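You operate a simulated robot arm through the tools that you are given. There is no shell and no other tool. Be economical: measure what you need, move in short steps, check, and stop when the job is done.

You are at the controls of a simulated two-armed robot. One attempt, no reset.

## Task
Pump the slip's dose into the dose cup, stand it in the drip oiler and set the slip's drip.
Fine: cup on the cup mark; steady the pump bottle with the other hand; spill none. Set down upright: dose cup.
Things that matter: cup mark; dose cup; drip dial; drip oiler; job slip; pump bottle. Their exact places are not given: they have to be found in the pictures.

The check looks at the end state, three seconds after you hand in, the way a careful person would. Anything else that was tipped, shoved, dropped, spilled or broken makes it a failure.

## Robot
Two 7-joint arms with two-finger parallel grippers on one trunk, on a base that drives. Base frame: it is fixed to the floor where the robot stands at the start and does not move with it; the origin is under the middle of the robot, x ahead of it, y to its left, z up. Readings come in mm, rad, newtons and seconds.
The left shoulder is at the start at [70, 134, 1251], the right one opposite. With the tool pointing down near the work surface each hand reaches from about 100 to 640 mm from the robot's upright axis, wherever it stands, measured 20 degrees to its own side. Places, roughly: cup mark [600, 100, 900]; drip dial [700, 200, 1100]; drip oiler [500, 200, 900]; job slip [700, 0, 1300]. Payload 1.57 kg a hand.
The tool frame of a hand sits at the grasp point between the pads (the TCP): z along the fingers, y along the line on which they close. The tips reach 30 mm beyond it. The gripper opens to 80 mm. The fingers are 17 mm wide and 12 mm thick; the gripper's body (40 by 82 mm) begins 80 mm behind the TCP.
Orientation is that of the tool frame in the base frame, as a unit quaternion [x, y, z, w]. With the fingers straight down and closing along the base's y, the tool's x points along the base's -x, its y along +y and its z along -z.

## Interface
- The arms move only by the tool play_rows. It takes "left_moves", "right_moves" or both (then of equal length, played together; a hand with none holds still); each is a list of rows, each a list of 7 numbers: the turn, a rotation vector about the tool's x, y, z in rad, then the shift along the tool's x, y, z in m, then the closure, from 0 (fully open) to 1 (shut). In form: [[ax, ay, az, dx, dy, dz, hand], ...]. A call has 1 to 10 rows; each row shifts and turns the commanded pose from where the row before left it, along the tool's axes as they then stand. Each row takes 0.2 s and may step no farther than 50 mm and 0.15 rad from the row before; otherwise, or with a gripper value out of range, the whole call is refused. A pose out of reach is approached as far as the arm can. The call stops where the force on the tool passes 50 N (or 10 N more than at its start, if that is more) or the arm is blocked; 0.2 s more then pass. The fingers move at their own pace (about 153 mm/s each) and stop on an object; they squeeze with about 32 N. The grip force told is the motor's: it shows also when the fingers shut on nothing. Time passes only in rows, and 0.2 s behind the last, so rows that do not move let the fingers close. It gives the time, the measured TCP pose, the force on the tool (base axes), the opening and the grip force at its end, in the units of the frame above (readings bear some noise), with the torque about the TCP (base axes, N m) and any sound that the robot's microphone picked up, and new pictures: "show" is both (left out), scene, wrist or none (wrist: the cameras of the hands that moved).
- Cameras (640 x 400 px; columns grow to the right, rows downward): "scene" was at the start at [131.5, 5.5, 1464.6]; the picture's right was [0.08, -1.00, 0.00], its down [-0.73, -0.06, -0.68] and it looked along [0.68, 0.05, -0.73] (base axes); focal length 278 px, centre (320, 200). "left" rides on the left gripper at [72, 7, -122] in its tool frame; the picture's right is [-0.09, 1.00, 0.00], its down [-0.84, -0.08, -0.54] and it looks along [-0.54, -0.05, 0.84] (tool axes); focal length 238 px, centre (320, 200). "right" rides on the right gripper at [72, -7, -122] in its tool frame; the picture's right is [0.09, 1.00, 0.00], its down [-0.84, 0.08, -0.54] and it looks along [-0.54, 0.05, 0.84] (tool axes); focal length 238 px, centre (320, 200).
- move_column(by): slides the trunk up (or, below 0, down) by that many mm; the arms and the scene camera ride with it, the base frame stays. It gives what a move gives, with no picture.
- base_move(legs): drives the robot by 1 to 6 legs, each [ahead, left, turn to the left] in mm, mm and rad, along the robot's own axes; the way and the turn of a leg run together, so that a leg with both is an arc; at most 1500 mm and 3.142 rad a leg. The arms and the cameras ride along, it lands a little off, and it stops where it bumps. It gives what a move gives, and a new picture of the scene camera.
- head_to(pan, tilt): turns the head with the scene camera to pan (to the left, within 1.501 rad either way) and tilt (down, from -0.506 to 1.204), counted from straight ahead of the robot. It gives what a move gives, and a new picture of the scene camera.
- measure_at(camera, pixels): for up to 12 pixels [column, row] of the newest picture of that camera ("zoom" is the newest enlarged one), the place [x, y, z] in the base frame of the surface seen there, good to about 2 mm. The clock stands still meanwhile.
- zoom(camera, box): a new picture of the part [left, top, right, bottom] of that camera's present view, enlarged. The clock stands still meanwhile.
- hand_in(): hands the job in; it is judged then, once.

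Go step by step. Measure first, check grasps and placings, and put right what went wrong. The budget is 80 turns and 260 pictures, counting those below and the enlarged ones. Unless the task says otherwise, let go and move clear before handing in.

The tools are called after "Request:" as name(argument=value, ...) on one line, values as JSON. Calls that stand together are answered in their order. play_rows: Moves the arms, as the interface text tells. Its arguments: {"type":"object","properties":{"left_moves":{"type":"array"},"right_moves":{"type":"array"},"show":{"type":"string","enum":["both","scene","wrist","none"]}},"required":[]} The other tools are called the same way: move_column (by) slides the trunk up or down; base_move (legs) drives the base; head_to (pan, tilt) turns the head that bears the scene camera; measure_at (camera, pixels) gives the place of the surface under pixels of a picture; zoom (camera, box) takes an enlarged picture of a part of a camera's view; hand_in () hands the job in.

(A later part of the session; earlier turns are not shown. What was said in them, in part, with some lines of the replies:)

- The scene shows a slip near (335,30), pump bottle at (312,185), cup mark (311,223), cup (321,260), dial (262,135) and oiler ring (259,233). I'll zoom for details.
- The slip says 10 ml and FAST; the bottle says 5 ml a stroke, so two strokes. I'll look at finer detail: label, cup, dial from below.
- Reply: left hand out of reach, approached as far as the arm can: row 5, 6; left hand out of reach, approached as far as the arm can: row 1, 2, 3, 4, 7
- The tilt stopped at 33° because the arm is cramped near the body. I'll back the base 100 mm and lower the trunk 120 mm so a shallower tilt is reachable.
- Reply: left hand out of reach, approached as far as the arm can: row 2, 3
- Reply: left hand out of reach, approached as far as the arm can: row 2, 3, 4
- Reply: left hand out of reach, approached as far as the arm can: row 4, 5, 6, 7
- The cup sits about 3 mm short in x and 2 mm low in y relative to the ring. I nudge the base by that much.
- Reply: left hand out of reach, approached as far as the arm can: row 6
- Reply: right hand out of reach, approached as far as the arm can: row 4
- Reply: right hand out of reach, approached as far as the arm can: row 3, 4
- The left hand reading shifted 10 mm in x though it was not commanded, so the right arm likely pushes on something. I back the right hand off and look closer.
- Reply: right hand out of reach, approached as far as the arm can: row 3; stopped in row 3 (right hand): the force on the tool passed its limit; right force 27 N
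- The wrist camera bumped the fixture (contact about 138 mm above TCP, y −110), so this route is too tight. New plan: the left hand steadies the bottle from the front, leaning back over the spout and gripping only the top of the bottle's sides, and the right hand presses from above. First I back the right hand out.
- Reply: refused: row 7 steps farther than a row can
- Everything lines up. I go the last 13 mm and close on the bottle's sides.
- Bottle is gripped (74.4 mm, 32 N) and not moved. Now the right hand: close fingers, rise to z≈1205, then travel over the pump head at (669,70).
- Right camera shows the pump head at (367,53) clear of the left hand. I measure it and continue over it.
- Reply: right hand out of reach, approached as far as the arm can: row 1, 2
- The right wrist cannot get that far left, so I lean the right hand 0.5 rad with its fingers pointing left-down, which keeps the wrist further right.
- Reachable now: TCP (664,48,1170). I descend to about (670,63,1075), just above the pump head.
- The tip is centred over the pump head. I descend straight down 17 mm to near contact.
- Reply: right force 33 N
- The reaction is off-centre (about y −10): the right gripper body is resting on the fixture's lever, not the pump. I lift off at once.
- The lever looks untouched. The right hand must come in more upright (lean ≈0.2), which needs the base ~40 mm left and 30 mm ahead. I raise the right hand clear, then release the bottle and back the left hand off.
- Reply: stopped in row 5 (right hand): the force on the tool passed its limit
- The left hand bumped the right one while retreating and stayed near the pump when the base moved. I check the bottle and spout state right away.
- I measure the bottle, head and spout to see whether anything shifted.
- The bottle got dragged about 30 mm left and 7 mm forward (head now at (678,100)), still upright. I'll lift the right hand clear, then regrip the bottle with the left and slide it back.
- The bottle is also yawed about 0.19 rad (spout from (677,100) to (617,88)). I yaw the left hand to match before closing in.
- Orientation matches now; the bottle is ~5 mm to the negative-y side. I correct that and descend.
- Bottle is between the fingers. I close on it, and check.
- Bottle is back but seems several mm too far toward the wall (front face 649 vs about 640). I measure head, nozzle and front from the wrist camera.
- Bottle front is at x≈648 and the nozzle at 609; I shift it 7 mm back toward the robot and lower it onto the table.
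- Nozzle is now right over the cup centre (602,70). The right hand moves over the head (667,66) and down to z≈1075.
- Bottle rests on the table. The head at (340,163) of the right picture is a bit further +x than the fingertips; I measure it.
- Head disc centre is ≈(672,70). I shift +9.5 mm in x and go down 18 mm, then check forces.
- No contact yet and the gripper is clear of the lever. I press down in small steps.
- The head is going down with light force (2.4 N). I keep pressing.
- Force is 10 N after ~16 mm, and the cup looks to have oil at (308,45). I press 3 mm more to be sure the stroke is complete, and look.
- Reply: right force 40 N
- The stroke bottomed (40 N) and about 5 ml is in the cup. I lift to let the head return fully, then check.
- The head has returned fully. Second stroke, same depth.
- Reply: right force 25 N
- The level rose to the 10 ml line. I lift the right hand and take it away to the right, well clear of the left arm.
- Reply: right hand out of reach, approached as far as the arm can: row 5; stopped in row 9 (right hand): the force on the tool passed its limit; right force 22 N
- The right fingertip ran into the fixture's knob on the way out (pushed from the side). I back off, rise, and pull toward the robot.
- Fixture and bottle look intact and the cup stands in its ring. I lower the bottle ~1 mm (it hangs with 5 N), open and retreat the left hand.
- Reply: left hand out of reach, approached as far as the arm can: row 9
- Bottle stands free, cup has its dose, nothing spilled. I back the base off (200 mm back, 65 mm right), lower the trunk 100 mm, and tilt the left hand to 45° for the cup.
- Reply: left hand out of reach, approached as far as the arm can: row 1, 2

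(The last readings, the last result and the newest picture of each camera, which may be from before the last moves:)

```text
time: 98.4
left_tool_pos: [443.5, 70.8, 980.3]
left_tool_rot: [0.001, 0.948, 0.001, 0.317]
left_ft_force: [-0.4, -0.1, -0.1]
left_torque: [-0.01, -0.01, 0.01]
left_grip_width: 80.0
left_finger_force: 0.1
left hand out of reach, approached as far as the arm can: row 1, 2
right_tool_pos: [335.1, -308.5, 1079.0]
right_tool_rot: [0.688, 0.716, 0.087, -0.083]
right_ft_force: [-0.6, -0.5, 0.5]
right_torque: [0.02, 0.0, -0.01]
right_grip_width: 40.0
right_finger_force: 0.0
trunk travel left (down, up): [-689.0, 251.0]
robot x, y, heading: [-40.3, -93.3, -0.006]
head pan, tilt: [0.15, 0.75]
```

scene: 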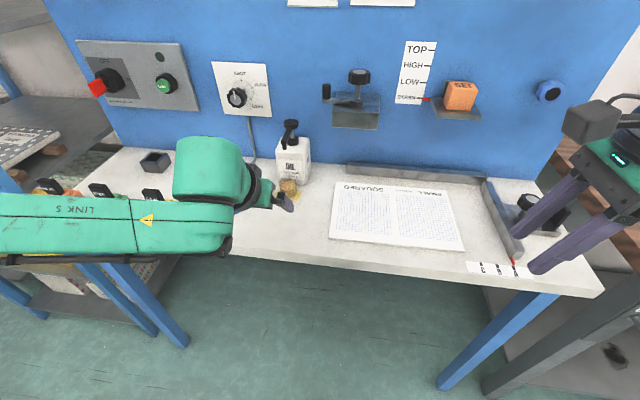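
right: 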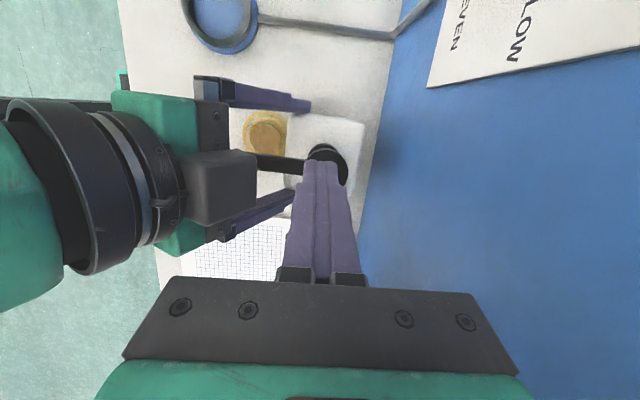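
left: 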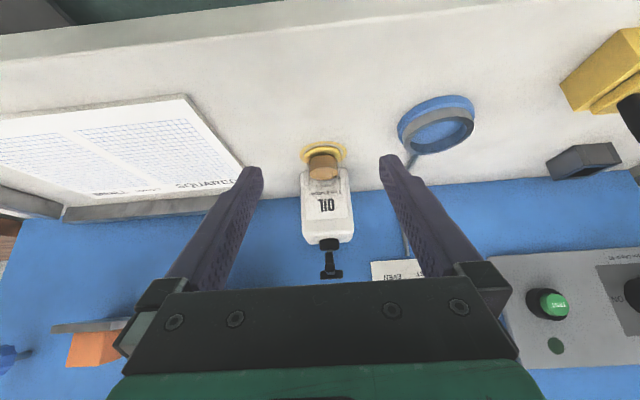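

Tilt is 37°; I move forward to a pre-grasp in front of the cup and add the remaining 8°.

Request:
play_rows(left_moves=[[0, 0, 0, -0.0237, 0, 0.027, 0.05], [0, 0, 0, -0.0237, 0, 0.027, 0.05], [0, 0, 0, -0.0237, 0, 0.027, 0.05], [0, -0.07, 0, 0, 0, 0, 0.05], [0, -0.07, 0, 0, 0, 0, 0.05], [0, 0, 0, 0, 0, 0, 0.05]], show="both")

Request:
measure_at(camera="left", pixels=[[320, 150], [320, 170]])

Request:
zoom(camera="left", box=[230, 60, 410, 220])

```text
time: 99.8
left_tool_pos: [550.8, 65.9, 958.1]
left_tool_rot: [0.002, 0.924, 0.001, 0.382]
left_ft_force: [-0.4, -0.2, -0.6]
left_torque: [0.01, 0.01, 0.02]
left_grip_width: 76.0
left_finger_force: 0.0
right_tool_pos: [334.3, -309.3, 1079.2]
right_tool_rot: [0.687, 0.716, 0.088, -0.083]
right_ft_force: [0.0, -0.8, -0.5]
right_torque: [0.0, -0.02, -0.02]
right_grip_width: 39.9
right_finger_force: 0.0
trunk travel left (down, up): [-689.0, 251.0]
robot x, y, heading: [-39.8, -92.0, -0.009]
head pan, tilt: [0.15, 0.75]
```

scene: 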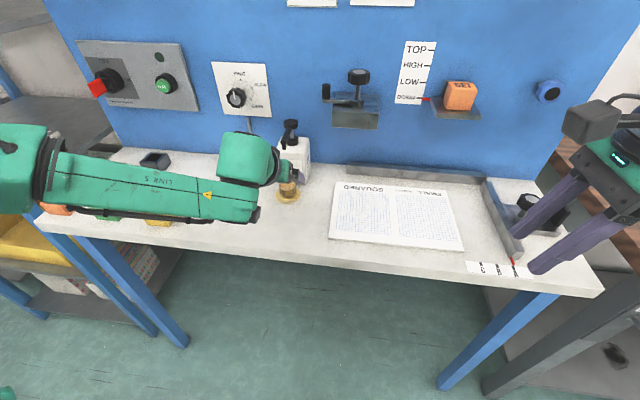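
left: 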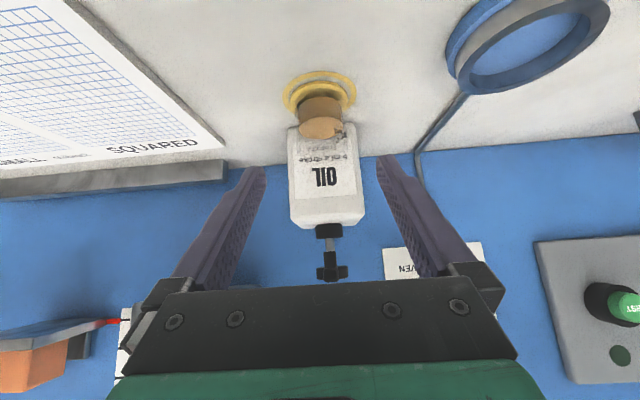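

```text
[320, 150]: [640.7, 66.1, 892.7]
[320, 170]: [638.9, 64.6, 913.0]
```

```text
2.50 times, centred on (320, 140) of left
```

zoom: 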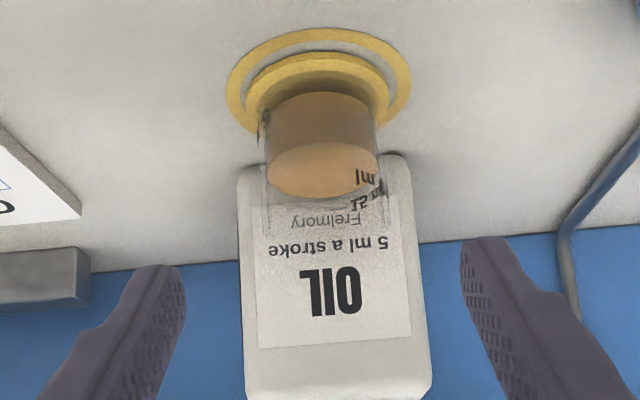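

The cup is centred between the fingers. I advance 73 mm along the finger axis and close on it.

Request:
play_rows(left_moves=[[0, 0, 0, 0, 0, 0.0245, 0.05], [0, 0, 0, 0, 0, 0.0245, 0.05], [0, 0, 0, 0, 0, 0.0235, 0.05], [0, 0, 0, 0, 0, 0, 0.05], [0, 0, 0, 0, 0, 0, 0.35], [0, 0, 0, 0, 0, 0, 0.6], [0, 0, 0, 0, 0, 0, 0.9], [0, 0, 0, 0, 0, 0, 0.9]], show="wrist")

Request:
measure_at(camera="scene", pixels=[[288, 197]])

```text
time: 101.6
left_tool_pos: [601.6, 66.0, 902.9]
left_tool_rot: [0.0, 0.924, 0.002, 0.382]
left_ft_force: [0.9, -1.0, 0.0]
left_torque: [-0.04, -0.05, -0.01]
left_grip_width: 43.0
left_finger_force: 32.2
right_tool_pos: [334.1, -310.1, 1079.3]
right_tool_rot: [0.687, 0.716, 0.087, -0.083]
right_ft_force: [0.1, -0.2, 0.0]
right_torque: [0.01, 0.01, 0.01]
right_grip_width: 40.1
right_finger_force: 0.1
trunk travel left (down, up): [-689.0, 251.0]
robot x, y, heading: [-35.8, -96.6, -0.008]
head pan, tilt: [0.15, 0.75]
```

left: 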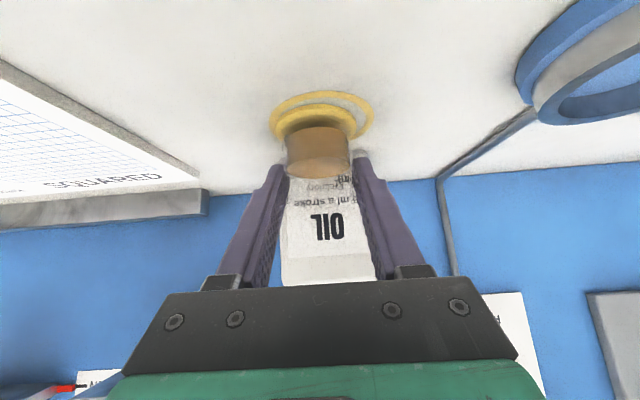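

```text
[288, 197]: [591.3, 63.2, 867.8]
```

Gripped, but 3 mm lower than before; for clearance over the oiler's ring I regrip 6 mm higher.

Request:
play_rows(left_moves=[[0, 0, 0, 0, 0, 0, 0.35], [0, 0, 0, 0, 0, 0, 0.3], [0, 0, 0, -0.0042, 0, -0.0042, 0.3], [0, 0, 0, 0, 0, 0, 0.5], [0, 0, 0, 0, 0, 0, 0.9], [0, 0, 0, 0, 0, 0, 0.9]], show="none")

Request:
play_rows(left_moves=[[0, 0, 0, -0.002, 0, -0.002, 0.9], [0, 0, 0, -0.004, 0, -0.004, 0.9], [0, 0, 0, -0.005, 0, -0.005, 0.9], [0, 0, 0, -0.005, 0, -0.005, 0.9], [0, 0, 0, -0.005, 0, -0.005, 0.9], [0, 0, 0, -0.003, 0, -0.003, 0.9], [0, 0, 0, 0, 0, 0, 0.9]], show="both")

Request:
measure_at(camera="scene", pixels=[[234, 205], [234, 212], [225, 205], [243, 206], [234, 200]])

```text
time: 103.0
left_tool_pos: [602.0, 68.0, 910.3]
left_tool_rot: [0.0, 0.924, 0.003, 0.383]
left_ft_force: [0.0, -0.7, 0.8]
left_torque: [0.03, 0.0, 0.01]
left_grip_width: 42.6
left_finger_force: 32.3
right_tool_pos: [334.1, -308.0, 1079.3]
right_tool_rot: [0.688, 0.716, 0.087, -0.083]
right_ft_force: [-0.7, 0.1, -0.1]
right_torque: [-0.03, 0.01, 0.03]
right_grip_width: 40.2
right_finger_force: 0.1
trunk travel left (down, up): [-689.0, 251.0]
robot x, y, heading: [-37.1, -94.1, -0.007]
head pan, tilt: [0.15, 0.75]
```

```text
time: 104.6
left_tool_pos: [601.8, 68.1, 945.3]
left_tool_rot: [0.001, 0.924, 0.002, 0.382]
left_ft_force: [-0.1, 0.7, -0.4]
left_torque: [0.0, 0.01, 0.0]
left_grip_width: 43.0
left_finger_force: 32.1
right_tool_pos: [334.7, -309.2, 1078.7]
right_tool_rot: [0.688, 0.716, 0.087, -0.084]
right_ft_force: [0.1, -0.5, 0.7]
right_torque: [-0.01, -0.02, 0.01]
right_grip_width: 40.0
right_finger_force: 0.1
trunk travel left (down, up): [-689.0, 251.0]
robot x, y, heading: [-34.0, -95.8, -0.004]
head pan, tilt: [0.15, 0.75]
```

scene: 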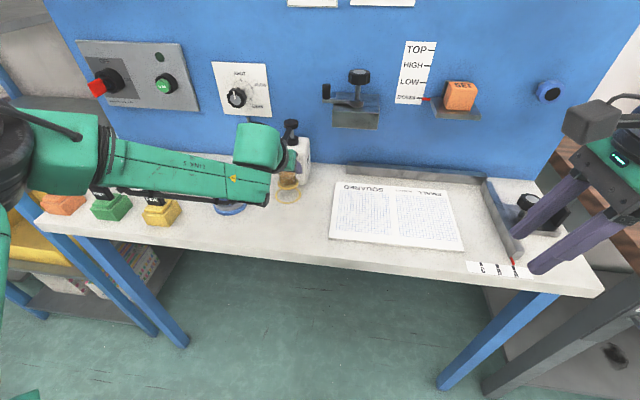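
left: 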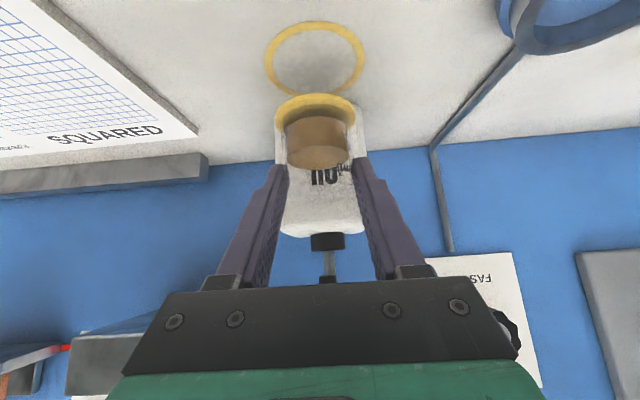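

```text
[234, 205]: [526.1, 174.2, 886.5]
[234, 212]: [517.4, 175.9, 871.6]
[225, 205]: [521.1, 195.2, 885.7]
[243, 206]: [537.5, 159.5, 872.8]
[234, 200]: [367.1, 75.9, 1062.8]
```

Lifted 35 mm without spilling. I carry it smoothly to above the oiler at about (548,195).

Request:
play_rows(left_moves=[[0, 0, 0, 0.0024, 0.004, -0.0024, 0.9], [0, 0, 0, 0.0048, 0.0119, -0.0048, 0.9], [0, 0, 0, 0.0048, 0.0159, -0.0048, 0.9], [0, 0, 0, 0.0048, 0.0159, -0.0048, 0.9], [0, 0, 0, 0.0048, 0.0159, -0.0048, 0.9], [0, 0, 0, 0.0048, 0.0159, -0.0048, 0.9], [0, 0, 0, 0.0048, 0.0159, -0.0048, 0.9], [0, 0, 0, 0.0048, 0.0159, -0.0048, 0.9], [0, 0, 0, 0.0024, 0.0119, -0.0024, 0.9], [0, 0, 0, 0, 0.004, 0, 0.9]], show="both")

Request:
zoom(camera="left", box=[230, 20, 410, 180])

Request:
zoom(camera="scene", box=[180, 150, 300, 240])

```text
time: 106.8
left_tool_pos: [546.7, 198.1, 944.6]
left_tool_rot: [0.001, 0.925, 0.002, 0.381]
left_ft_force: [-0.6, 0.0, -0.6]
left_torque: [0.0, 0.0, 0.0]
left_grip_width: 42.9
left_finger_force: 32.1
right_tool_pos: [334.1, -308.0, 1079.1]
right_tool_rot: [0.688, 0.716, 0.087, -0.083]
right_ft_force: [-0.8, -0.2, 0.2]
right_torque: [0.0, 0.01, 0.01]
right_grip_width: 39.8
right_finger_force: 0.0
trunk travel left (down, up): [-689.0, 251.0]
robot x, y, heading: [-39.4, -95.4, -0.008]
head pan, tilt: [0.15, 0.75]
```

scene: 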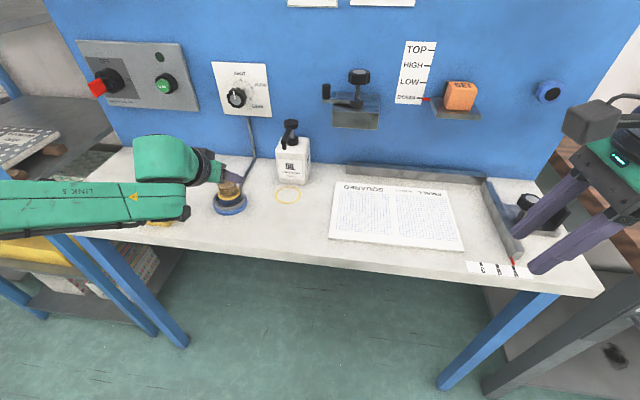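
left: 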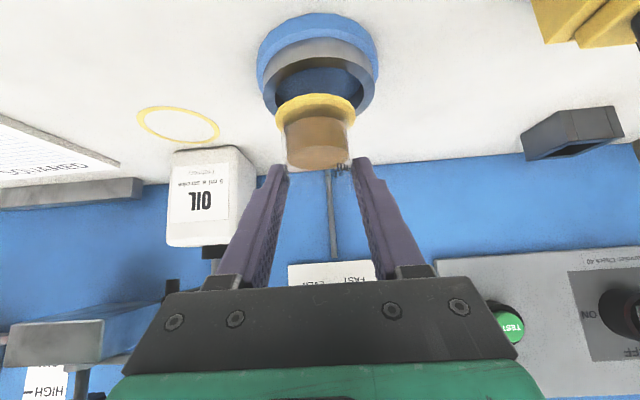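

```text
2.50 times, centred on (320, 100) of left
```

zoom: 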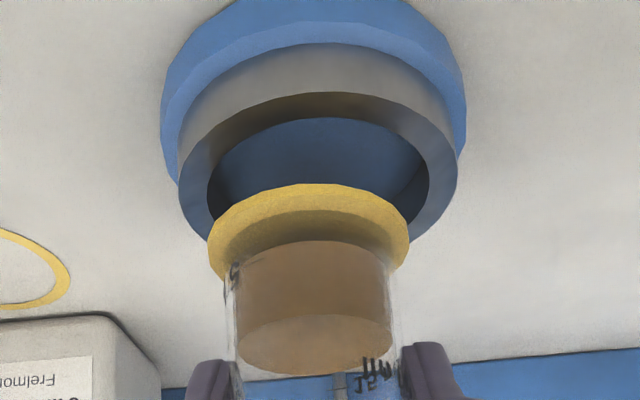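

```text
4.44 times, centred on (240, 195) of scene
```

zoom: 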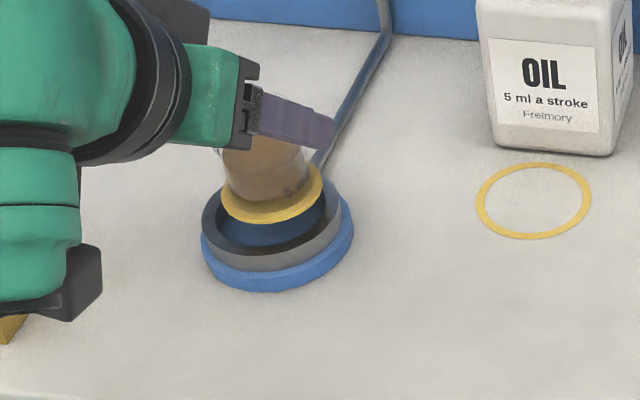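

Cup hangs above the oiler. I measure ring and flange points with the same cameras to align precisely.

Request:
measure_at(camera="left", pixels=[[308, 100], [341, 102], [320, 93], [308, 73], [284, 92], [353, 95], [318, 59], [318, 40], [265, 85], [375, 85], [318, 75], [290, 115]])

Request:
measure_at(camera="scene", pixels=[[223, 202], [230, 212], [246, 205], [229, 200], [238, 198], [221, 195], [240, 189]])

```text
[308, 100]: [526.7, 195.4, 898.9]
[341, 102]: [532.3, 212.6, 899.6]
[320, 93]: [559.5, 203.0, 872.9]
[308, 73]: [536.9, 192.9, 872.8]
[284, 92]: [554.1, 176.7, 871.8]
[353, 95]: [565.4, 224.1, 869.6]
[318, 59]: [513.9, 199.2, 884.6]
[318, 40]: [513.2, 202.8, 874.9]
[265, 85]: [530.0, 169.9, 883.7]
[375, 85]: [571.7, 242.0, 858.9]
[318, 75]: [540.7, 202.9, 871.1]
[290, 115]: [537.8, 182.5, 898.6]
```

```text
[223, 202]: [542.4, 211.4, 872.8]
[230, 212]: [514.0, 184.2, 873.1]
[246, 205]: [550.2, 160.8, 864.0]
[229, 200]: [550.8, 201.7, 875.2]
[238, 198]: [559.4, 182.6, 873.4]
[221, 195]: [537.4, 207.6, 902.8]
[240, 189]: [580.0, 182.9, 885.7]
```

Computing from the wrist view, the ring centre is about +3 mm in y and −1 mm in x from the cup. I correct, lower 14 mm, and look again.

Request:
play_rows(left_moves=[[0, 0, 0, 0.0007, 0.003, -0.0007, 0.9], [0, 0, 0, 0.002, 0, 0.002, 0.9], [0, 0, 0, 0.003, 0, 0.003, 0.9], [0, 0, 0, 0.003, 0, 0.003, 0.9], [0, 0, 0, 0.002, 0, 0.002, 0.9], [0, 0, 0, 0, 0, 0, 0.9]], show="wrist")

Request:
zoom(camera="left", box=[230, 20, 410, 180])

Request:
zoom(camera="scene", box=[180, 150, 300, 240])

```text
time: 108.2
left_tool_pos: [545.9, 197.9, 931.9]
left_tool_rot: [0.001, 0.924, 0.001, 0.382]
left_ft_force: [-0.3, -0.5, -0.1]
left_torque: [0.0, 0.02, 0.04]
left_grip_width: 43.1
left_finger_force: 31.9
right_tool_pos: [335.0, -309.0, 1079.4]
right_tool_rot: [0.688, 0.716, 0.086, -0.083]
right_ft_force: [0.8, 0.3, 0.1]
right_torque: [0.01, -0.02, -0.01]
right_grip_width: 40.3
right_finger_force: 0.0
trunk travel left (down, up): [-689.0, 251.0]
robot x, y, heading: [-37.7, -94.4, -0.006]
head pan, tilt: [0.15, 0.75]
```

left: 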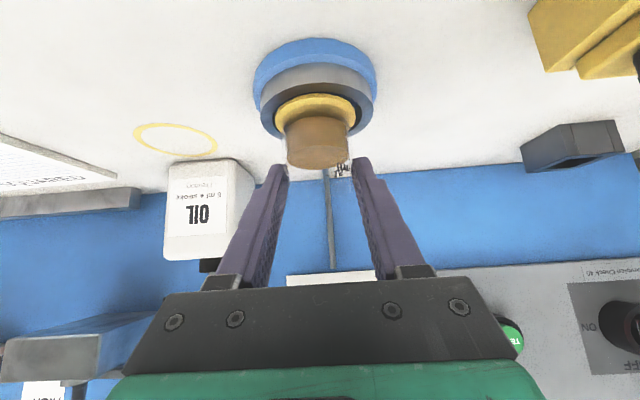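

```text
2.50 times, centred on (320, 100) of left
```

zoom: 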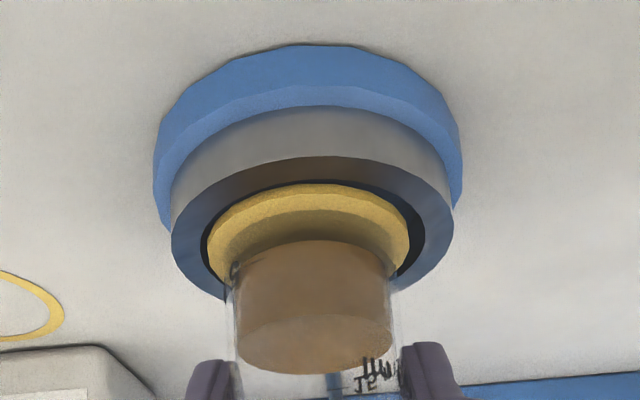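

```text
4.44 times, centred on (240, 195) of scene
```

zoom: 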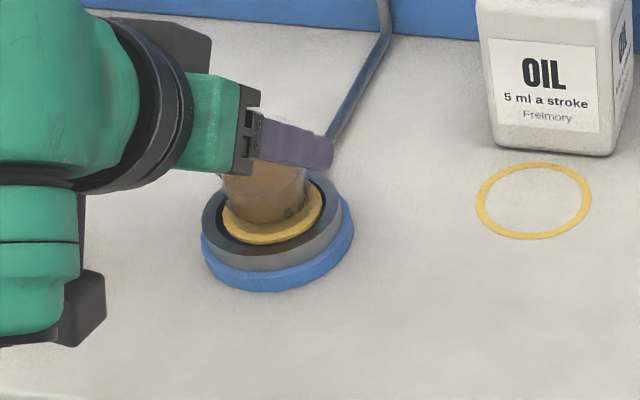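

The flange sits inside the ring opening with even gaps. I lower the remaining ~11 mm slowly and watch the force.

Request:
play_rows(left_moves=[[0, 0, 0, 0.0017, 0.0005, 0.0024, 0.9], [0, 0, 0, 0.002, 0, 0.002, 0.9], [0, 0, 0, 0.0015, 0, 0.0015, 0.9], [0, 0, 0, 0.001, 0, 0.001, 0.9], [0, 0, 0, 0.0007, 0, 0.0007, 0.9], [0, 0, 0, 0, 0, 0, 0.9]], show="wrist")

Request:
zoom(camera="left", box=[230, 20, 410, 180])

Request:
zoom(camera="scene", box=[180, 150, 300, 240])

```text
time: 109.6
left_tool_pos: [547.5, 198.5, 922.7]
left_tool_rot: [0.001, 0.924, 0.002, 0.383]
left_ft_force: [2.3, 1.0, 4.8]
left_torque: [-0.07, -0.07, 0.0]
left_grip_width: 42.8
left_finger_force: 32.1
right_tool_pos: [334.8, -308.5, 1079.5]
right_tool_rot: [0.687, 0.716, 0.087, -0.083]
right_ft_force: [-0.3, 0.1, 0.9]
right_torque: [0.0, 0.0, 0.02]
right_grip_width: 40.1
right_finger_force: 0.0
trunk travel left (down, up): [-689.0, 251.0]
robot x, y, heading: [-39.2, -94.9, -0.011]
head pan, tilt: [0.15, 0.75]
```

left: 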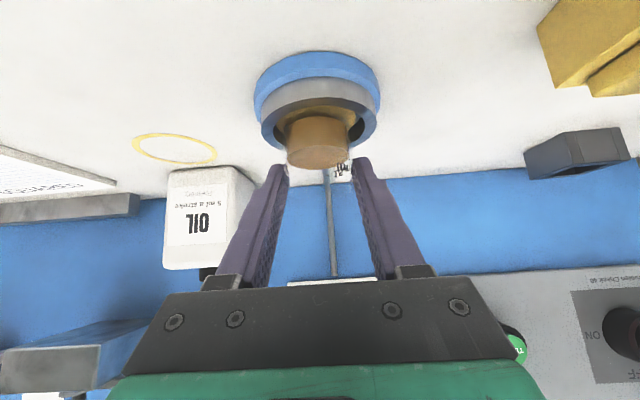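

```text
2.50 times, centred on (320, 100) of left
```

zoom: 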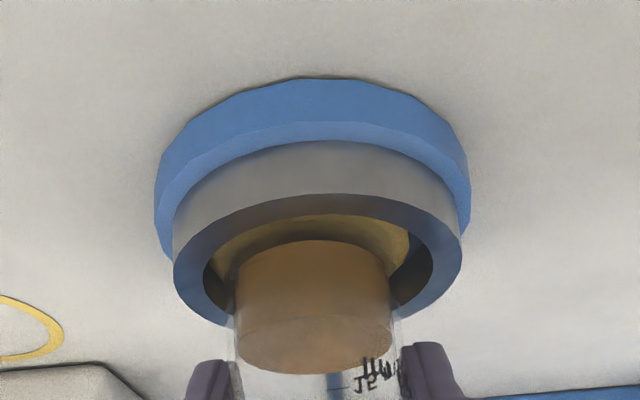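

```text
4.44 times, centred on (240, 195) of scene
```

zoom: 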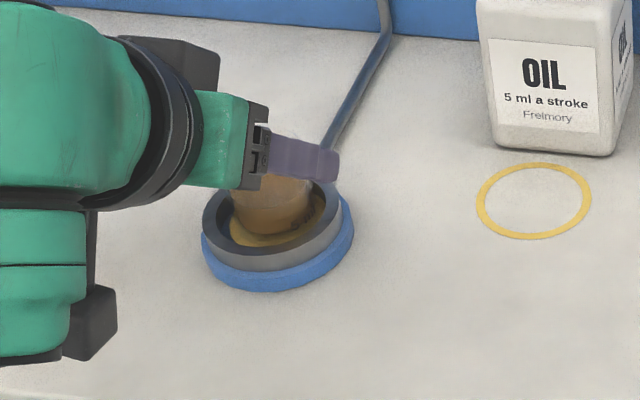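

Seated (4.8 N reaction, flange inside the ring). I open and withdraw along the finger axis.

Request:
play_rows(left_moves=[[0, 0, 0, 0, 0, 0, 0.5], [0, 0, 0, 0, 0, 0, 0.4], [0, 0, 0, 0, 0, 0, 0.2], [0, 0, 0, 0, 0, 0, 0], [0, 0, 0, 0, 0, -0.015, 0], [0, 0, 0, 0, 0, -0.03, 0], [0, 0, 0, 0, 0, -0.04, 0], [0, 0, 0, 0, 0, -0.04, 0]], show="both")

Request:
zoom(camera="scene", box=[180, 140, 300, 230])

Request:
zoom(camera="left", box=[260, 60, 420, 200])

```text
time: 111.4
left_tool_pos: [459.1, 201.6, 1010.5]
left_tool_rot: [0.003, 0.924, 0.0, 0.381]
left_ft_force: [-0.6, -0.3, -0.3]
left_torque: [0.02, -0.01, -0.01]
left_grip_width: 80.1
left_finger_force: 0.1
right_tool_pos: [333.5, -308.5, 1081.1]
right_tool_rot: [0.687, 0.716, 0.087, -0.083]
right_ft_force: [0.6, 0.6, -0.1]
right_torque: [0.03, 0.02, 0.0]
right_grip_width: 40.0
right_finger_force: 0.0
trunk travel left (down, up): [-689.0, 251.0]
robot x, y, heading: [-35.9, -92.9, -0.002]
head pan, tilt: [0.15, 0.75]
```

scene: 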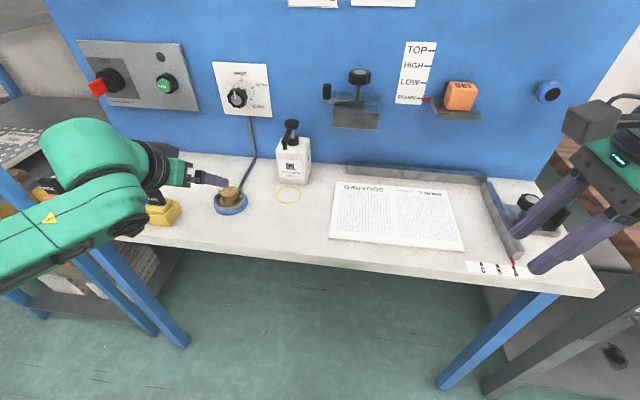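
left: 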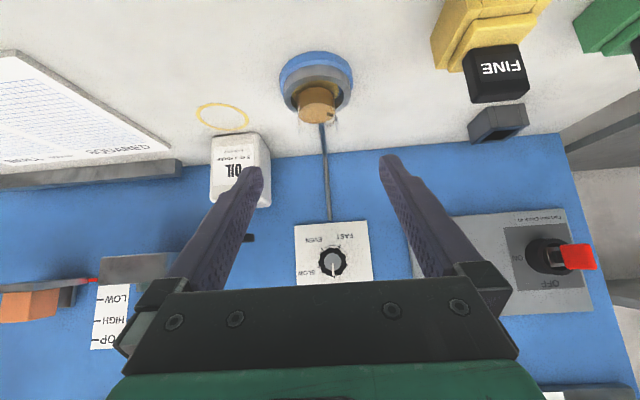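

```text
4.44 times, centred on (240, 185) of scene
```

zoom: 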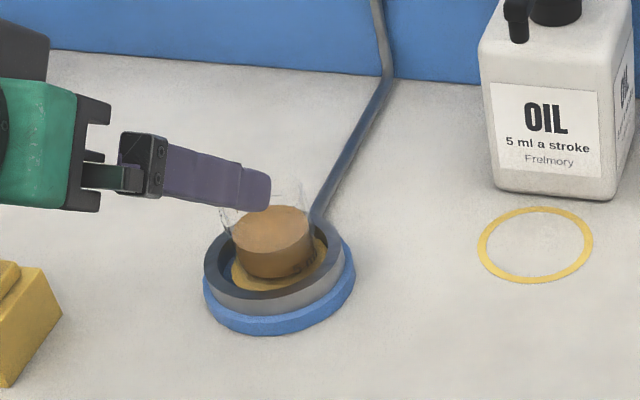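

```text
2.86 times, centred on (340, 130) of left
```

zoom: 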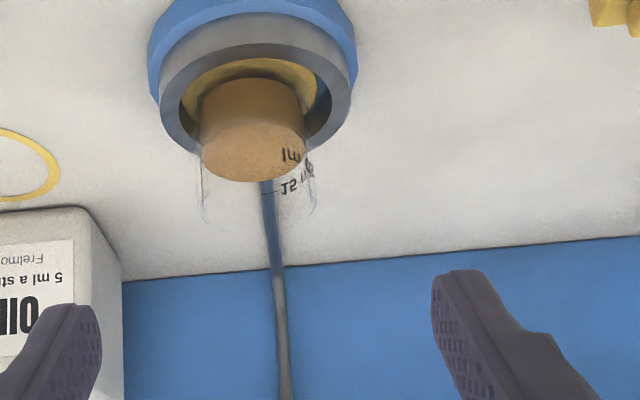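

The cup is upright in the oiler, level at 10 ml. Now the dial: I zoom on it and level the left hand to point forward at its height.

Request:
zoom(camera="left", box=[280, 210, 390, 295])

Request:
measure_at(camera="left", pixels=[[333, 263], [322, 263], [345, 263], [333, 250], [333, 275], [304, 230], [366, 225], [310, 282]])

Request:
play_rows(left_moves=[[0, 0, 0, -0.028, 0, -0.028, 0], [0, 0, 0, -0.028, 0, -0.028, 0], [0, -0.14, 0, 0, 0, 0, 0], [0, -0.14, 0, 0, 0, 0, 0], [0, -0.14, 0, 0, 0, 0, 0], [0, -0.14, 0, 0, 0, 0, 0], [0, -0.14, 0, 0, 0, 0, 0], [0, -0.09, 0, 0, 0, 0, 0], [0, 0, 0, 0, 0, 0, 0]], show="none")

Request:
base_move(legs=[[110, 0, 0]])

```text
4.71 times, centred on (335, 252) of left
```

zoom: 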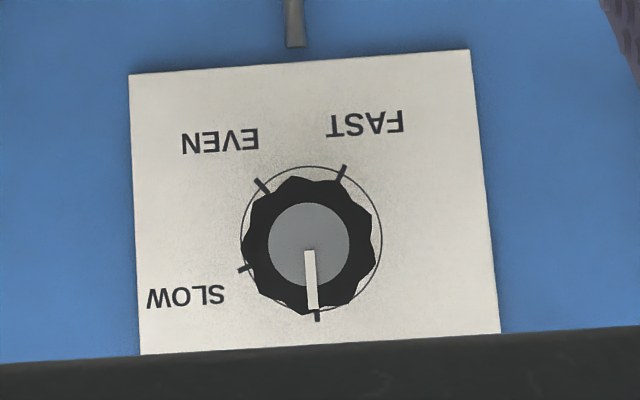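

```text
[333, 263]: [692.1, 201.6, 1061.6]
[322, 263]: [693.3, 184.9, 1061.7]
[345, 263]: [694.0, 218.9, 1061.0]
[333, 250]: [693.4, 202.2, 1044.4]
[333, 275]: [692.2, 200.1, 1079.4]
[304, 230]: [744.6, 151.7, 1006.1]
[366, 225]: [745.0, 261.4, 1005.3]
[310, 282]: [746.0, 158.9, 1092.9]
```

```text
time: 113.3
left_tool_pos: [453.4, 227.0, 1108.0]
left_tool_rot: [0.041, 0.704, 0.08, 0.704]
left_ft_force: [-0.1, 0.0, -0.5]
left_torque: [0.0, -0.01, -0.01]
left_grip_width: 80.0
left_finger_force: 0.2
right_tool_pos: [335.1, -307.3, 1079.6]
right_tool_rot: [0.688, 0.716, 0.086, -0.083]
right_ft_force: [-0.5, -0.3, 0.4]
right_torque: [-0.01, 0.01, -0.04]
right_grip_width: 40.3
right_finger_force: 0.1
trunk travel left (down, up): [-689.0, 251.0]
robot x, y, heading: [-33.4, -96.6, -0.007]
head pan, tilt: [0.15, 0.75]
stopped in row 9 (left hand): the arm was blocked; the commanded pose is now the measured one
```

```text
time: 114.5
left_tool_pos: [558.6, 226.3, 1107.9]
left_tool_rot: [0.04, 0.704, 0.082, 0.704]
left_ft_force: [-0.1, -0.1, 0.0]
left_torque: [-0.02, -0.01, -0.01]
left_grip_width: 80.0
left_finger_force: 0.1
right_tool_pos: [441.1, -307.0, 1079.5]
right_tool_rot: [0.687, 0.717, 0.087, -0.082]
right_ft_force: [0.5, 0.2, 0.2]
right_torque: [0.0, 0.01, -0.01]
right_grip_width: 39.9
right_finger_force: 0.1
trunk travel left (down, up): [-689.0, 251.0]
robot x, y, heading: [69.8, -95.8, -0.005]
head pan, tilt: [0.15, 0.75]
```

scene: 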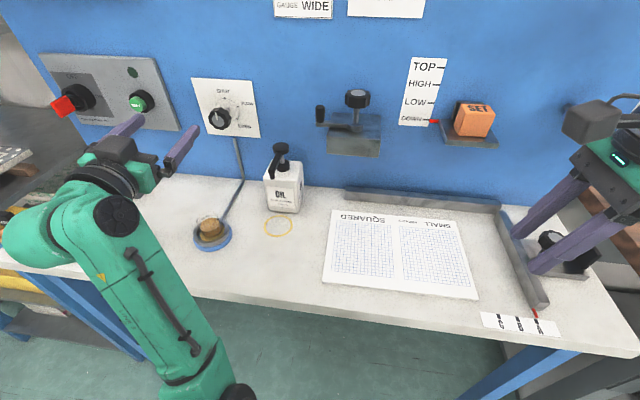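

The dial reads SHUT at top with FAST at about 204° clockwise; knob face centre ≈(692,199,1062). I move the left hand in front of it and pre-roll it counter-clockwise to gain turning range.

Request:
play_rows(left_moves=[[0, 0, 0, 0.0131, -0.0132, 0.0264, 0.2], [0, 0, 0, 0.0131, -0.0132, 0.0264, 0.2], [0.055, 0, 0, 0.0131, -0.0132, 0.0264, 0.2], [0, 0, 0, 0, 0, 0, 0.2]], show="none")

Request:
play_rows(left_moves=[[0, 0, -0.15, 0, 0, 0, 0.2], [0, 0, -0.15, 0, 0, 0, 0.2], [0, 0, -0.15, 0, 0, 0, 0.2], [0, 0, -0.15, 0, 0, 0, 0.2], [0, 0, -0.15, 0, 0, 0, 0.2], [0, 0, -0.15, 0, 0, 0, 0.2], [0, 0, -0.15, 0, 0, 0, 0.2], [0, 0, -0.15, 0, 0, 0, 0.2], [0, 0, 0, 0, 0, 0, 0.2]], show="both")

```text
time: 115.5
left_tool_pos: [638.9, 199.2, 1061.2]
left_tool_rot: [0.059, 0.706, 0.062, 0.703]
left_ft_force: [-0.2, 0.7, -0.3]
left_torque: [0.01, -0.02, 0.0]
left_grip_width: 63.9
left_finger_force: 0.0
right_tool_pos: [440.6, -308.7, 1078.7]
right_tool_rot: [0.686, 0.717, 0.088, -0.083]
right_ft_force: [-1.3, 0.1, 0.3]
right_torque: [0.03, -0.02, 0.0]
right_grip_width: 40.0
right_finger_force: 0.0
trunk travel left (down, up): [-689.0, 251.0]
robot x, y, heading: [66.1, -95.8, -0.005]
head pan, tilt: [0.15, 0.75]
```

```text
time: 117.5
left_tool_pos: [640.7, 199.4, 1062.3]
left_tool_rot: [-0.35, 0.617, -0.345, 0.615]
left_ft_force: [0.5, -0.4, 0.4]
left_torque: [-0.03, -0.01, -0.01]
left_grip_width: 64.0
left_finger_force: 0.1
right_tool_pos: [441.3, -308.2, 1079.3]
right_tool_rot: [0.687, 0.717, 0.086, -0.084]
right_ft_force: [0.5, -0.1, 0.1]
right_torque: [0.0, 0.01, -0.02]
right_grip_width: 40.2
right_finger_force: 0.2
trunk travel left (down, up): [-689.0, 251.0]
robot x, y, heading: [63.7, -97.3, -0.008]
head pan, tilt: [0.15, 0.75]
5 turns are left
```

scene: 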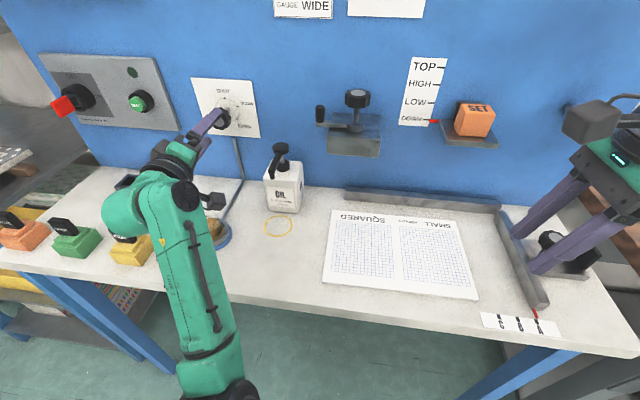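
left: 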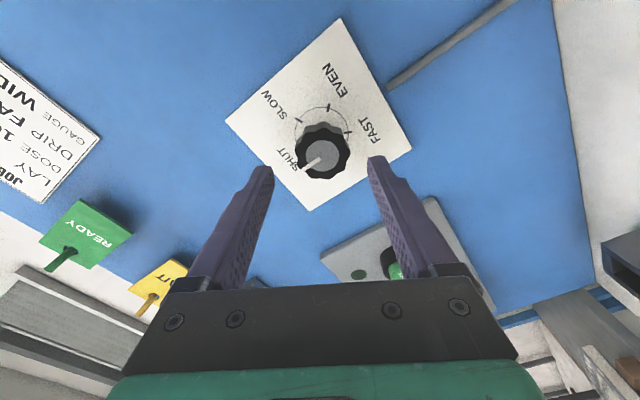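

Only 5 turns remain, and the knob is aligned with the finger axis. I chain: approach, grip, turn 1.4 rad clockwise, release and unroll, regrip, turn 1.4 rad again, release, back off and look.

Request:
play_rows(left_moves=[[0, 0, 0, 0, 0.001, 0.016, 0.2], [0, 0, 0, 0, 0, 0.016, 0.2], [0, 0, 0, 0, 0, 0.016, 0.2], [0, 0, 0, 0, 0, 0, 0.2], [0, 0, 0, 0, 0, 0, 0.5], [0, 0, 0, 0, 0, 0, 1], [0, 0, 0, 0, 0, 0, 1]], show="none")

Request:
play_rows(left_moves=[[0, 0, 0.14, 0, 0, 0, 1], [0, 0, 0.14, 0, 0, 0, 1], [0, 0, 0.14, 0, 0, 0, 1], [0, 0, 0.14, 0, 0, 0, 1], [0, 0, 0.14, 0, 0, 0, 1], [0, 0, 0.14, 0, 0, 0, 1], [0, 0, 0.14, 0, 0, 0, 1], [0, 0, 0.14, 0, 0, 0, 1], [0, 0, 0.14, 0, 0, 0, 1], [0, 0, 0.14, 0, 0, 0, 1]], show="none")

Request:
play_rows(left_moves=[[0, 0, 0, 0, 0, 0, 1], [0, 0, 0, 0, 0, 0, 0.2], [0, 0, 0, 0, 0, 0, 0.2], [0, 0, -0.14, 0, 0, 0, 0.2], [0, 0, -0.14, 0, 0, 0, 0.2], [0, 0, -0.14, 0, 0, 0, 0.2], [0, 0, -0.14, 0, 0, 0, 0.2], [0, 0, -0.14, 0, 0, 0, 0.2], [0, 0, -0.14, 0, 0, 0, 0.2], [0, 0, -0.14, 0, 0, 0, 0.2]], show="none")

Request:
play_rows(left_moves=[[0, 0, -0.14, 0, 0, 0, 0.2], [0, 0, -0.14, 0, 0, 0, 0.2], [0, 0, -0.14, 0, 0, 0, 0.2], [0, 0, 0, 0, 0, 0, 0.2], [0, 0, 0, 0, 0, 0, 0.5], [0, 0, 0, 0, 0, 0, 1], [0, 0, 0, 0, 0, 0, 1]], show="none")

Request:
play_rows(left_moves=[[0, 0, 0.14, 0, 0, 0, 1], [0, 0, 0.14, 0, 0, 0, 1], [0, 0, 0.14, 0, 0, 0, 1], [0, 0, 0.14, 0, 0, 0, 1], [0, 0, 0.14, 0, 0, 0, 1], [0, 0, 0.14, 0, 0, 0, 1], [0, 0, 0.14, 0, 0, 0, 1], [0, 0, 0.14, 0, 0, 0, 1], [0, 0, 0.14, 0, 0, 0, 1], [0, 0, 0.14, 0, 0, 0, 1]], show="none")

Request:
play_rows(left_moves=[[0, 0, 0, 0, 0, 0, 1], [0, 0, 0, 0, 0, 0, 0.2], [0, 0, 0, 0, 0, 0, 0.2], [0, 0, -0.14, 0, 0, -0.024, 0.2], [0, 0, -0.14, 0, 0, -0.024, 0.2], [0, 0, -0.14, 0, 0, 0, 0.2], [0, 0, -0.14, 0, 0, 0, 0.2], [0, 0, -0.14, 0, 0, 0, 0.2], [0, 0, -0.14, 0, 0, 0, 0.2], [0, 0, 0, 0, 0, 0, 0.2]], show="wrist")

Request:
zoom(camera="left", box=[240, 80, 420, 220])

Request:
zoom(camera="scene", box=[180, 60, 320, 270])

```text
time: 119.1
left_tool_pos: [690.3, 197.7, 1059.4]
left_tool_rot: [-0.349, 0.616, -0.346, 0.616]
left_ft_force: [2.9, 1.0, 1.8]
left_torque: [-0.02, -0.18, -0.4]
left_grip_width: 44.3
left_finger_force: 45.3
right_tool_pos: [441.4, -308.6, 1079.2]
right_tool_rot: [0.686, 0.717, 0.086, -0.083]
right_ft_force: [0.6, 0.3, 0.2]
right_torque: [-0.01, 0.0, -0.03]
right_grip_width: 40.2
right_finger_force: 0.1
trunk travel left (down, up): [-689.0, 251.0]
robot x, y, heading: [69.0, -93.3, -0.003]
head pan, tilt: [0.15, 0.75]
```

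```text
time: 121.3
left_tool_pos: [689.7, 200.4, 1058.6]
left_tool_rot: [0.13, 0.698, 0.133, 0.691]
left_ft_force: [-3.8, 1.1, -12.9]
left_torque: [-0.01, 0.85, 0.29]
left_grip_width: 43.9
left_finger_force: 45.1
right_tool_pos: [442.7, -306.1, 1078.6]
right_tool_rot: [0.686, 0.717, 0.086, -0.083]
right_ft_force: [0.3, 0.0, 0.4]
right_torque: [0.0, 0.01, 0.02]
right_grip_width: 39.9
right_finger_force: 0.1
trunk travel left (down, up): [-689.0, 251.0]
robot x, y, heading: [69.4, -94.6, -0.006]
head pan, tilt: [0.15, 0.75]
```

```text
time: 123.5
left_tool_pos: [688.6, 198.0, 1061.8]
left_tool_rot: [-0.214, 0.675, -0.211, 0.673]
left_ft_force: [0.1, 0.8, 0.9]
left_torque: [0.02, -0.02, 0.01]
left_grip_width: 64.0
left_finger_force: 0.0
right_tool_pos: [441.4, -308.8, 1079.1]
right_tool_rot: [0.686, 0.717, 0.086, -0.084]
right_ft_force: [-0.4, -0.1, 0.3]
right_torque: [0.0, 0.0, 0.02]
right_grip_width: 40.0
right_finger_force: 0.1
trunk travel left (down, up): [-689.0, 251.0]
robot x, y, heading: [67.7, -98.6, -0.004]
head pan, tilt: [0.15, 0.75]
```

```text
time: 125.1
left_tool_pos: [688.3, 200.0, 1060.0]
left_tool_rot: [-0.351, 0.617, -0.345, 0.614]
left_ft_force: [-4.2, 0.4, -9.4]
left_torque: [-0.03, -0.29, -0.11]
left_grip_width: 43.5
left_finger_force: 45.3
right_tool_pos: [440.3, -307.1, 1079.3]
right_tool_rot: [0.686, 0.717, 0.087, -0.082]
right_ft_force: [0.0, -0.7, -0.7]
right_torque: [0.01, -0.03, -0.04]
right_grip_width: 40.1
right_finger_force: 0.2
trunk travel left (down, up): [-689.0, 251.0]
robot x, y, heading: [67.7, -96.8, -0.002]
head pan, tilt: [0.15, 0.75]
```

```text
time: 127.3
left_tool_pos: [688.4, 200.0, 1060.6]
left_tool_rot: [0.13, 0.697, 0.131, 0.693]
left_ft_force: [-5.8, -0.9, -11.0]
left_torque: [-0.05, 1.33, -0.03]
left_grip_width: 42.9
left_finger_force: 44.6
right_tool_pos: [441.2, -307.0, 1079.4]
right_tool_rot: [0.686, 0.717, 0.086, -0.083]
right_ft_force: [-0.9, 0.1, -0.6]
right_torque: [-0.02, -0.01, 0.03]
right_grip_width: 40.0
right_finger_force: 0.1
trunk travel left (down, up): [-689.0, 251.0]
robot x, y, heading: [67.7, -92.7, -0.005]
head pan, tilt: [0.15, 0.75]
```

```text
time: 129.5
left_tool_pos: [639.5, 198.8, 1060.9]
left_tool_rot: [-0.166, 0.689, -0.164, 0.686]
left_ft_force: [0.4, 0.1, -0.7]
left_torque: [0.03, 0.0, -0.02]
left_grip_width: 64.1
left_finger_force: 0.1
right_tool_pos: [441.4, -309.2, 1079.1]
right_tool_rot: [0.686, 0.718, 0.086, -0.083]
right_ft_force: [-1.1, -0.4, -0.5]
right_torque: [-0.01, 0.0, 0.01]
right_grip_width: 39.9
right_finger_force: 0.1
trunk travel left (down, up): [-689.0, 251.0]
robot x, y, heading: [67.8, -93.7, 0.001]
head pan, tilt: [0.15, 0.75]
```

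left: 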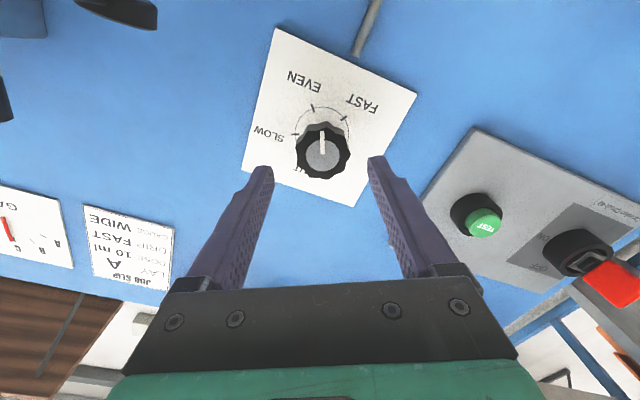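

```text
2.86 times, centred on (330, 150) of left
```

zoom: 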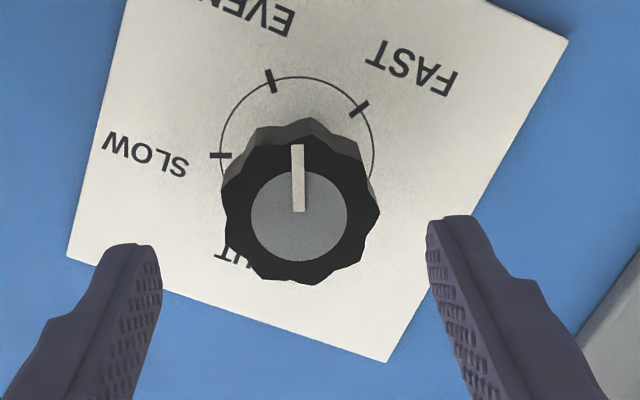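

```text
1.90 times, centred on (250, 165) of scene
4 turns are left
```

zoom: 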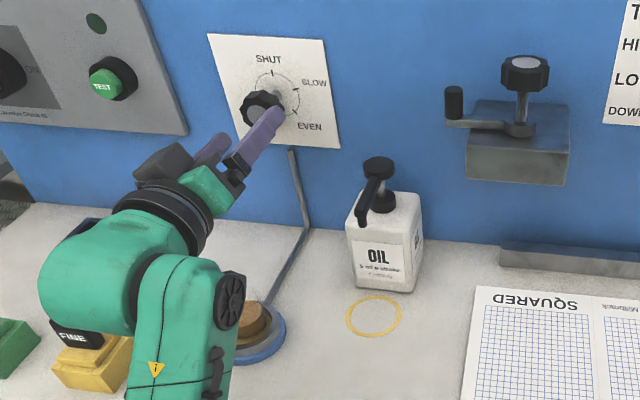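

The pointer is now about 53° short of FAST (after 157° so far). I regrip and turn 0.92 rad more, release, back off and check.

Request:
play_rows(left_moves=[[0, 0, -0.15, 0, 0, 0, 0.2], [0, 0, -0.15, 0, 0, 0, 0.2], [0, 0, 0, 0, 0, 0.0163, 0.2], [0, 0, 0, 0, 0, 0.0163, 0.2], [0, 0, 0, 0, 0, 0.0163, 0.2], [0, 0, 0, 0, 0, 0, 0.2], [0, 0, 0, 0, 0, 0, 0.5], [0, 0, 0, 0, 0, 0, 1], [0, 0, 0, 0, 0, 0, 1]], show="none")

Request:
play_rows(left_moves=[[0, 0, 0.115, 0, 0, 0, 1], [0, 0, 0.115, 0, 0, 0, 1], [0, 0, 0.115, 0, 0, 0, 1], [0, 0, 0.115, 0, 0, 0, 1], [0, 0, 0.115, 0, 0, 0, 1], [0, 0, 0.115, 0, 0, 0, 1], [0, 0, 0.115, 0, 0, 0, 1], [0, 0, 0.115, 0, 0, 0, 1], [0, 0, 0, 0, 0, 0, 1]], show="none")

Request:
play_rows(left_moves=[[0, 0, 0, 0, 0, 0, 0.2], [0, 0, 0, 0, 0, 0, 0.2], [0, 0, 0, 0, 0, -0.024, 0.2], [0, 0, 0, 0, 0, -0.024, 0.2], [0, 0, 0, 0, 0, 0, 0.2]], show="wrist")

Request:
zoom(camera="left", box=[240, 80, 420, 220])

```text
time: 131.5
left_tool_pos: [689.9, 200.4, 1060.0]
left_tool_rot: [-0.268, 0.656, -0.263, 0.654]
left_ft_force: [-2.3, 0.7, -6.5]
left_torque: [0.05, -0.18, -0.1]
left_grip_width: 43.4
left_finger_force: 45.0
right_tool_pos: [441.2, -306.8, 1079.9]
right_tool_rot: [0.686, 0.717, 0.086, -0.083]
right_ft_force: [0.5, 0.4, -0.2]
right_torque: [0.02, -0.01, 0.0]
right_grip_width: 39.9
right_finger_force: 0.1
trunk travel left (down, up): [-689.0, 251.0]
robot x, y, heading: [68.5, -95.8, -0.004]
head pan, tilt: [0.15, 0.75]
```

```text
time: 133.5
left_tool_pos: [690.2, 199.0, 1060.4]
left_tool_rot: [0.053, 0.707, 0.055, 0.703]
left_ft_force: [-4.9, 3.5, -9.3]
left_torque: [0.04, 0.4, -0.36]
left_grip_width: 43.6
left_finger_force: 44.9
right_tool_pos: [440.9, -307.0, 1080.5]
right_tool_rot: [0.686, 0.717, 0.086, -0.084]
right_ft_force: [-0.6, -0.7, 0.5]
right_torque: [0.01, -0.07, -0.03]
right_grip_width: 39.9
right_finger_force: 0.0
trunk travel left (down, up): [-689.0, 251.0]
robot x, y, heading: [64.8, -98.5, -0.006]
head pan, tilt: [0.15, 0.75]
```

```text
time: 134.7
left_tool_pos: [639.6, 200.0, 1063.0]
left_tool_rot: [0.053, 0.707, 0.055, 0.703]
left_ft_force: [0.3, 0.3, 0.8]
left_torque: [0.03, -0.02, -0.01]
left_grip_width: 64.3
left_finger_force: 0.1
right_tool_pos: [441.2, -308.7, 1079.3]
right_tool_rot: [0.686, 0.718, 0.086, -0.083]
right_ft_force: [-0.2, 0.8, -0.3]
right_torque: [-0.03, 0.0, 0.01]
right_grip_width: 40.2
right_finger_force: 0.0
trunk travel left (down, up): [-689.0, 251.0]
robot x, y, heading: [68.3, -91.0, -0.003]
head pan, tilt: [0.15, 0.75]
```

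left: 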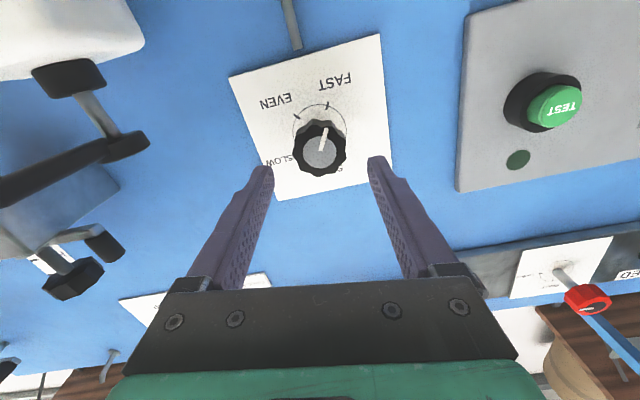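

```text
2.86 times, centred on (330, 150) of left
3 turns are left
```

zoom: 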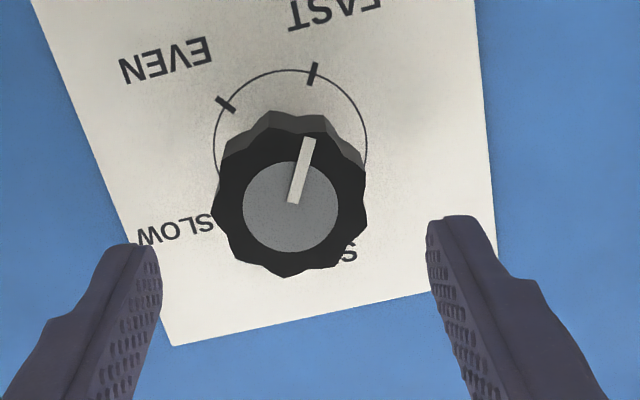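

The pointer now lines up with the FAST tick (within about 3°). I back the left hand away and do a last check of the bench.

Request:
play_rows(left_moves=[[0, 0, 0, 0, 0, -0.035, 0.2], [0, 0, 0, -0.015, 0.01, -0.03, 0.2], [0, 0, 0, -0.015, 0.01, -0.025, 0.2], [0, 0, 0, 0, 0, 0, 0.2]], show="both")

Request:
zoom(camera="left", box=[260, 80, 400, 200])

Request:
zoom(camera="scene", box=[170, 70, 410, 270])

```text
time: 135.7
left_tool_pos: [551.0, 220.5, 1092.7]
left_tool_rot: [0.047, 0.707, 0.06, 0.703]
left_ft_force: [0.2, -0.7, 0.1]
left_torque: [0.0, 0.03, 0.03]
left_grip_width: 63.9
left_finger_force: 0.1
left hand out of reach, approached as far as the arm can: row 3
right_tool_pos: [440.5, -308.3, 1080.1]
right_tool_rot: [0.686, 0.717, 0.087, -0.084]
right_ft_force: [-0.8, -0.1, 0.0]
right_torque: [-0.06, 0.02, 0.01]
right_grip_width: 40.0
right_finger_force: 0.0
trunk travel left (down, up): [-689.0, 251.0]
robot x, y, heading: [70.4, -97.5, -0.005]
head pan, tilt: [0.15, 0.75]
```

scene: 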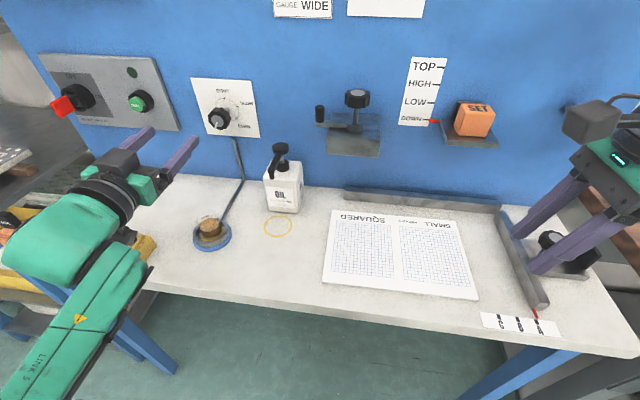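
left: 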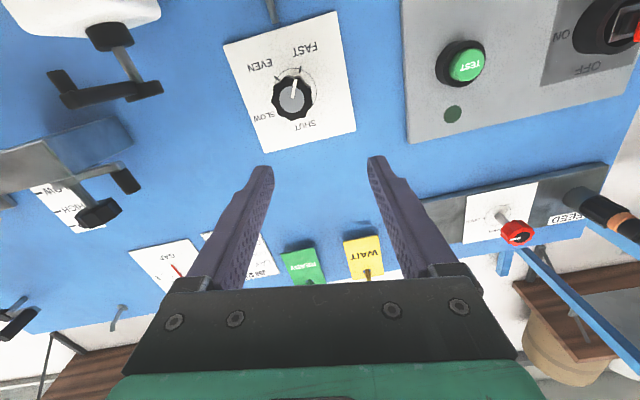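

```text
3.33 times, centred on (330, 140) of left
```

zoom: 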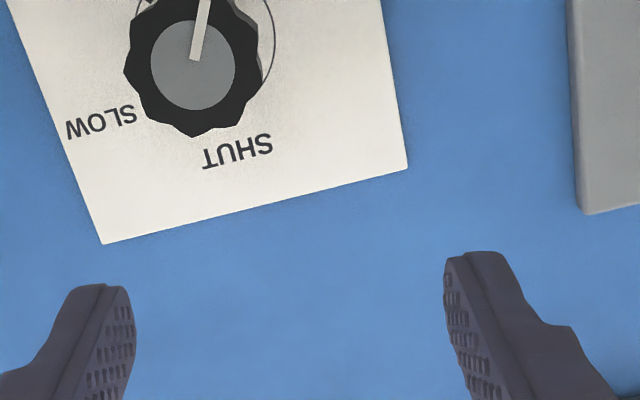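

```text
2.00 times, centred on (290, 170) of scene
2 turns are left
```

zoom: 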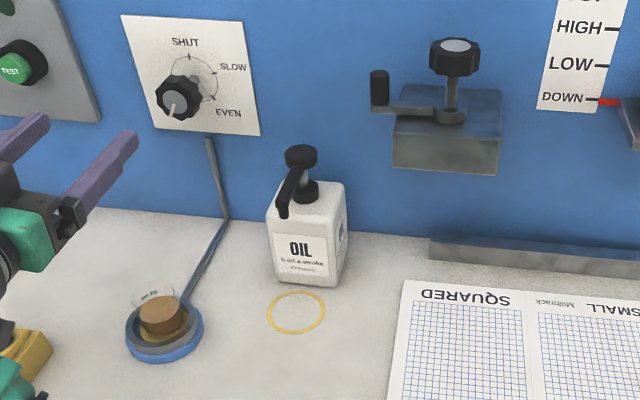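

The cup stands upright in the oiler with its dose, the dial points to FAST, the bottle stands in place, and the hands are clear, so I hand in.

Request:
hand_in()

```text
The job is handed in.
```

I handed the job in with 10 ml (two strokes) pumped into the dose cup on its mark, the cup standing upright in the drip oiler, and the drip dial within about 3° of FAST. I saw no spill. The left hand held the bottle for both strokes.

The way there wasn't clean:

- **Bottle:** it was dragged about 30 mm and twisted when the base moved with the left hand still around it. I put it back with the nozzle over the cup before pumping.
- **Clamp fixture:** the right hand bumped it three times: the body, then the lever, then the knob. It looked unchanged in the pictures each time.
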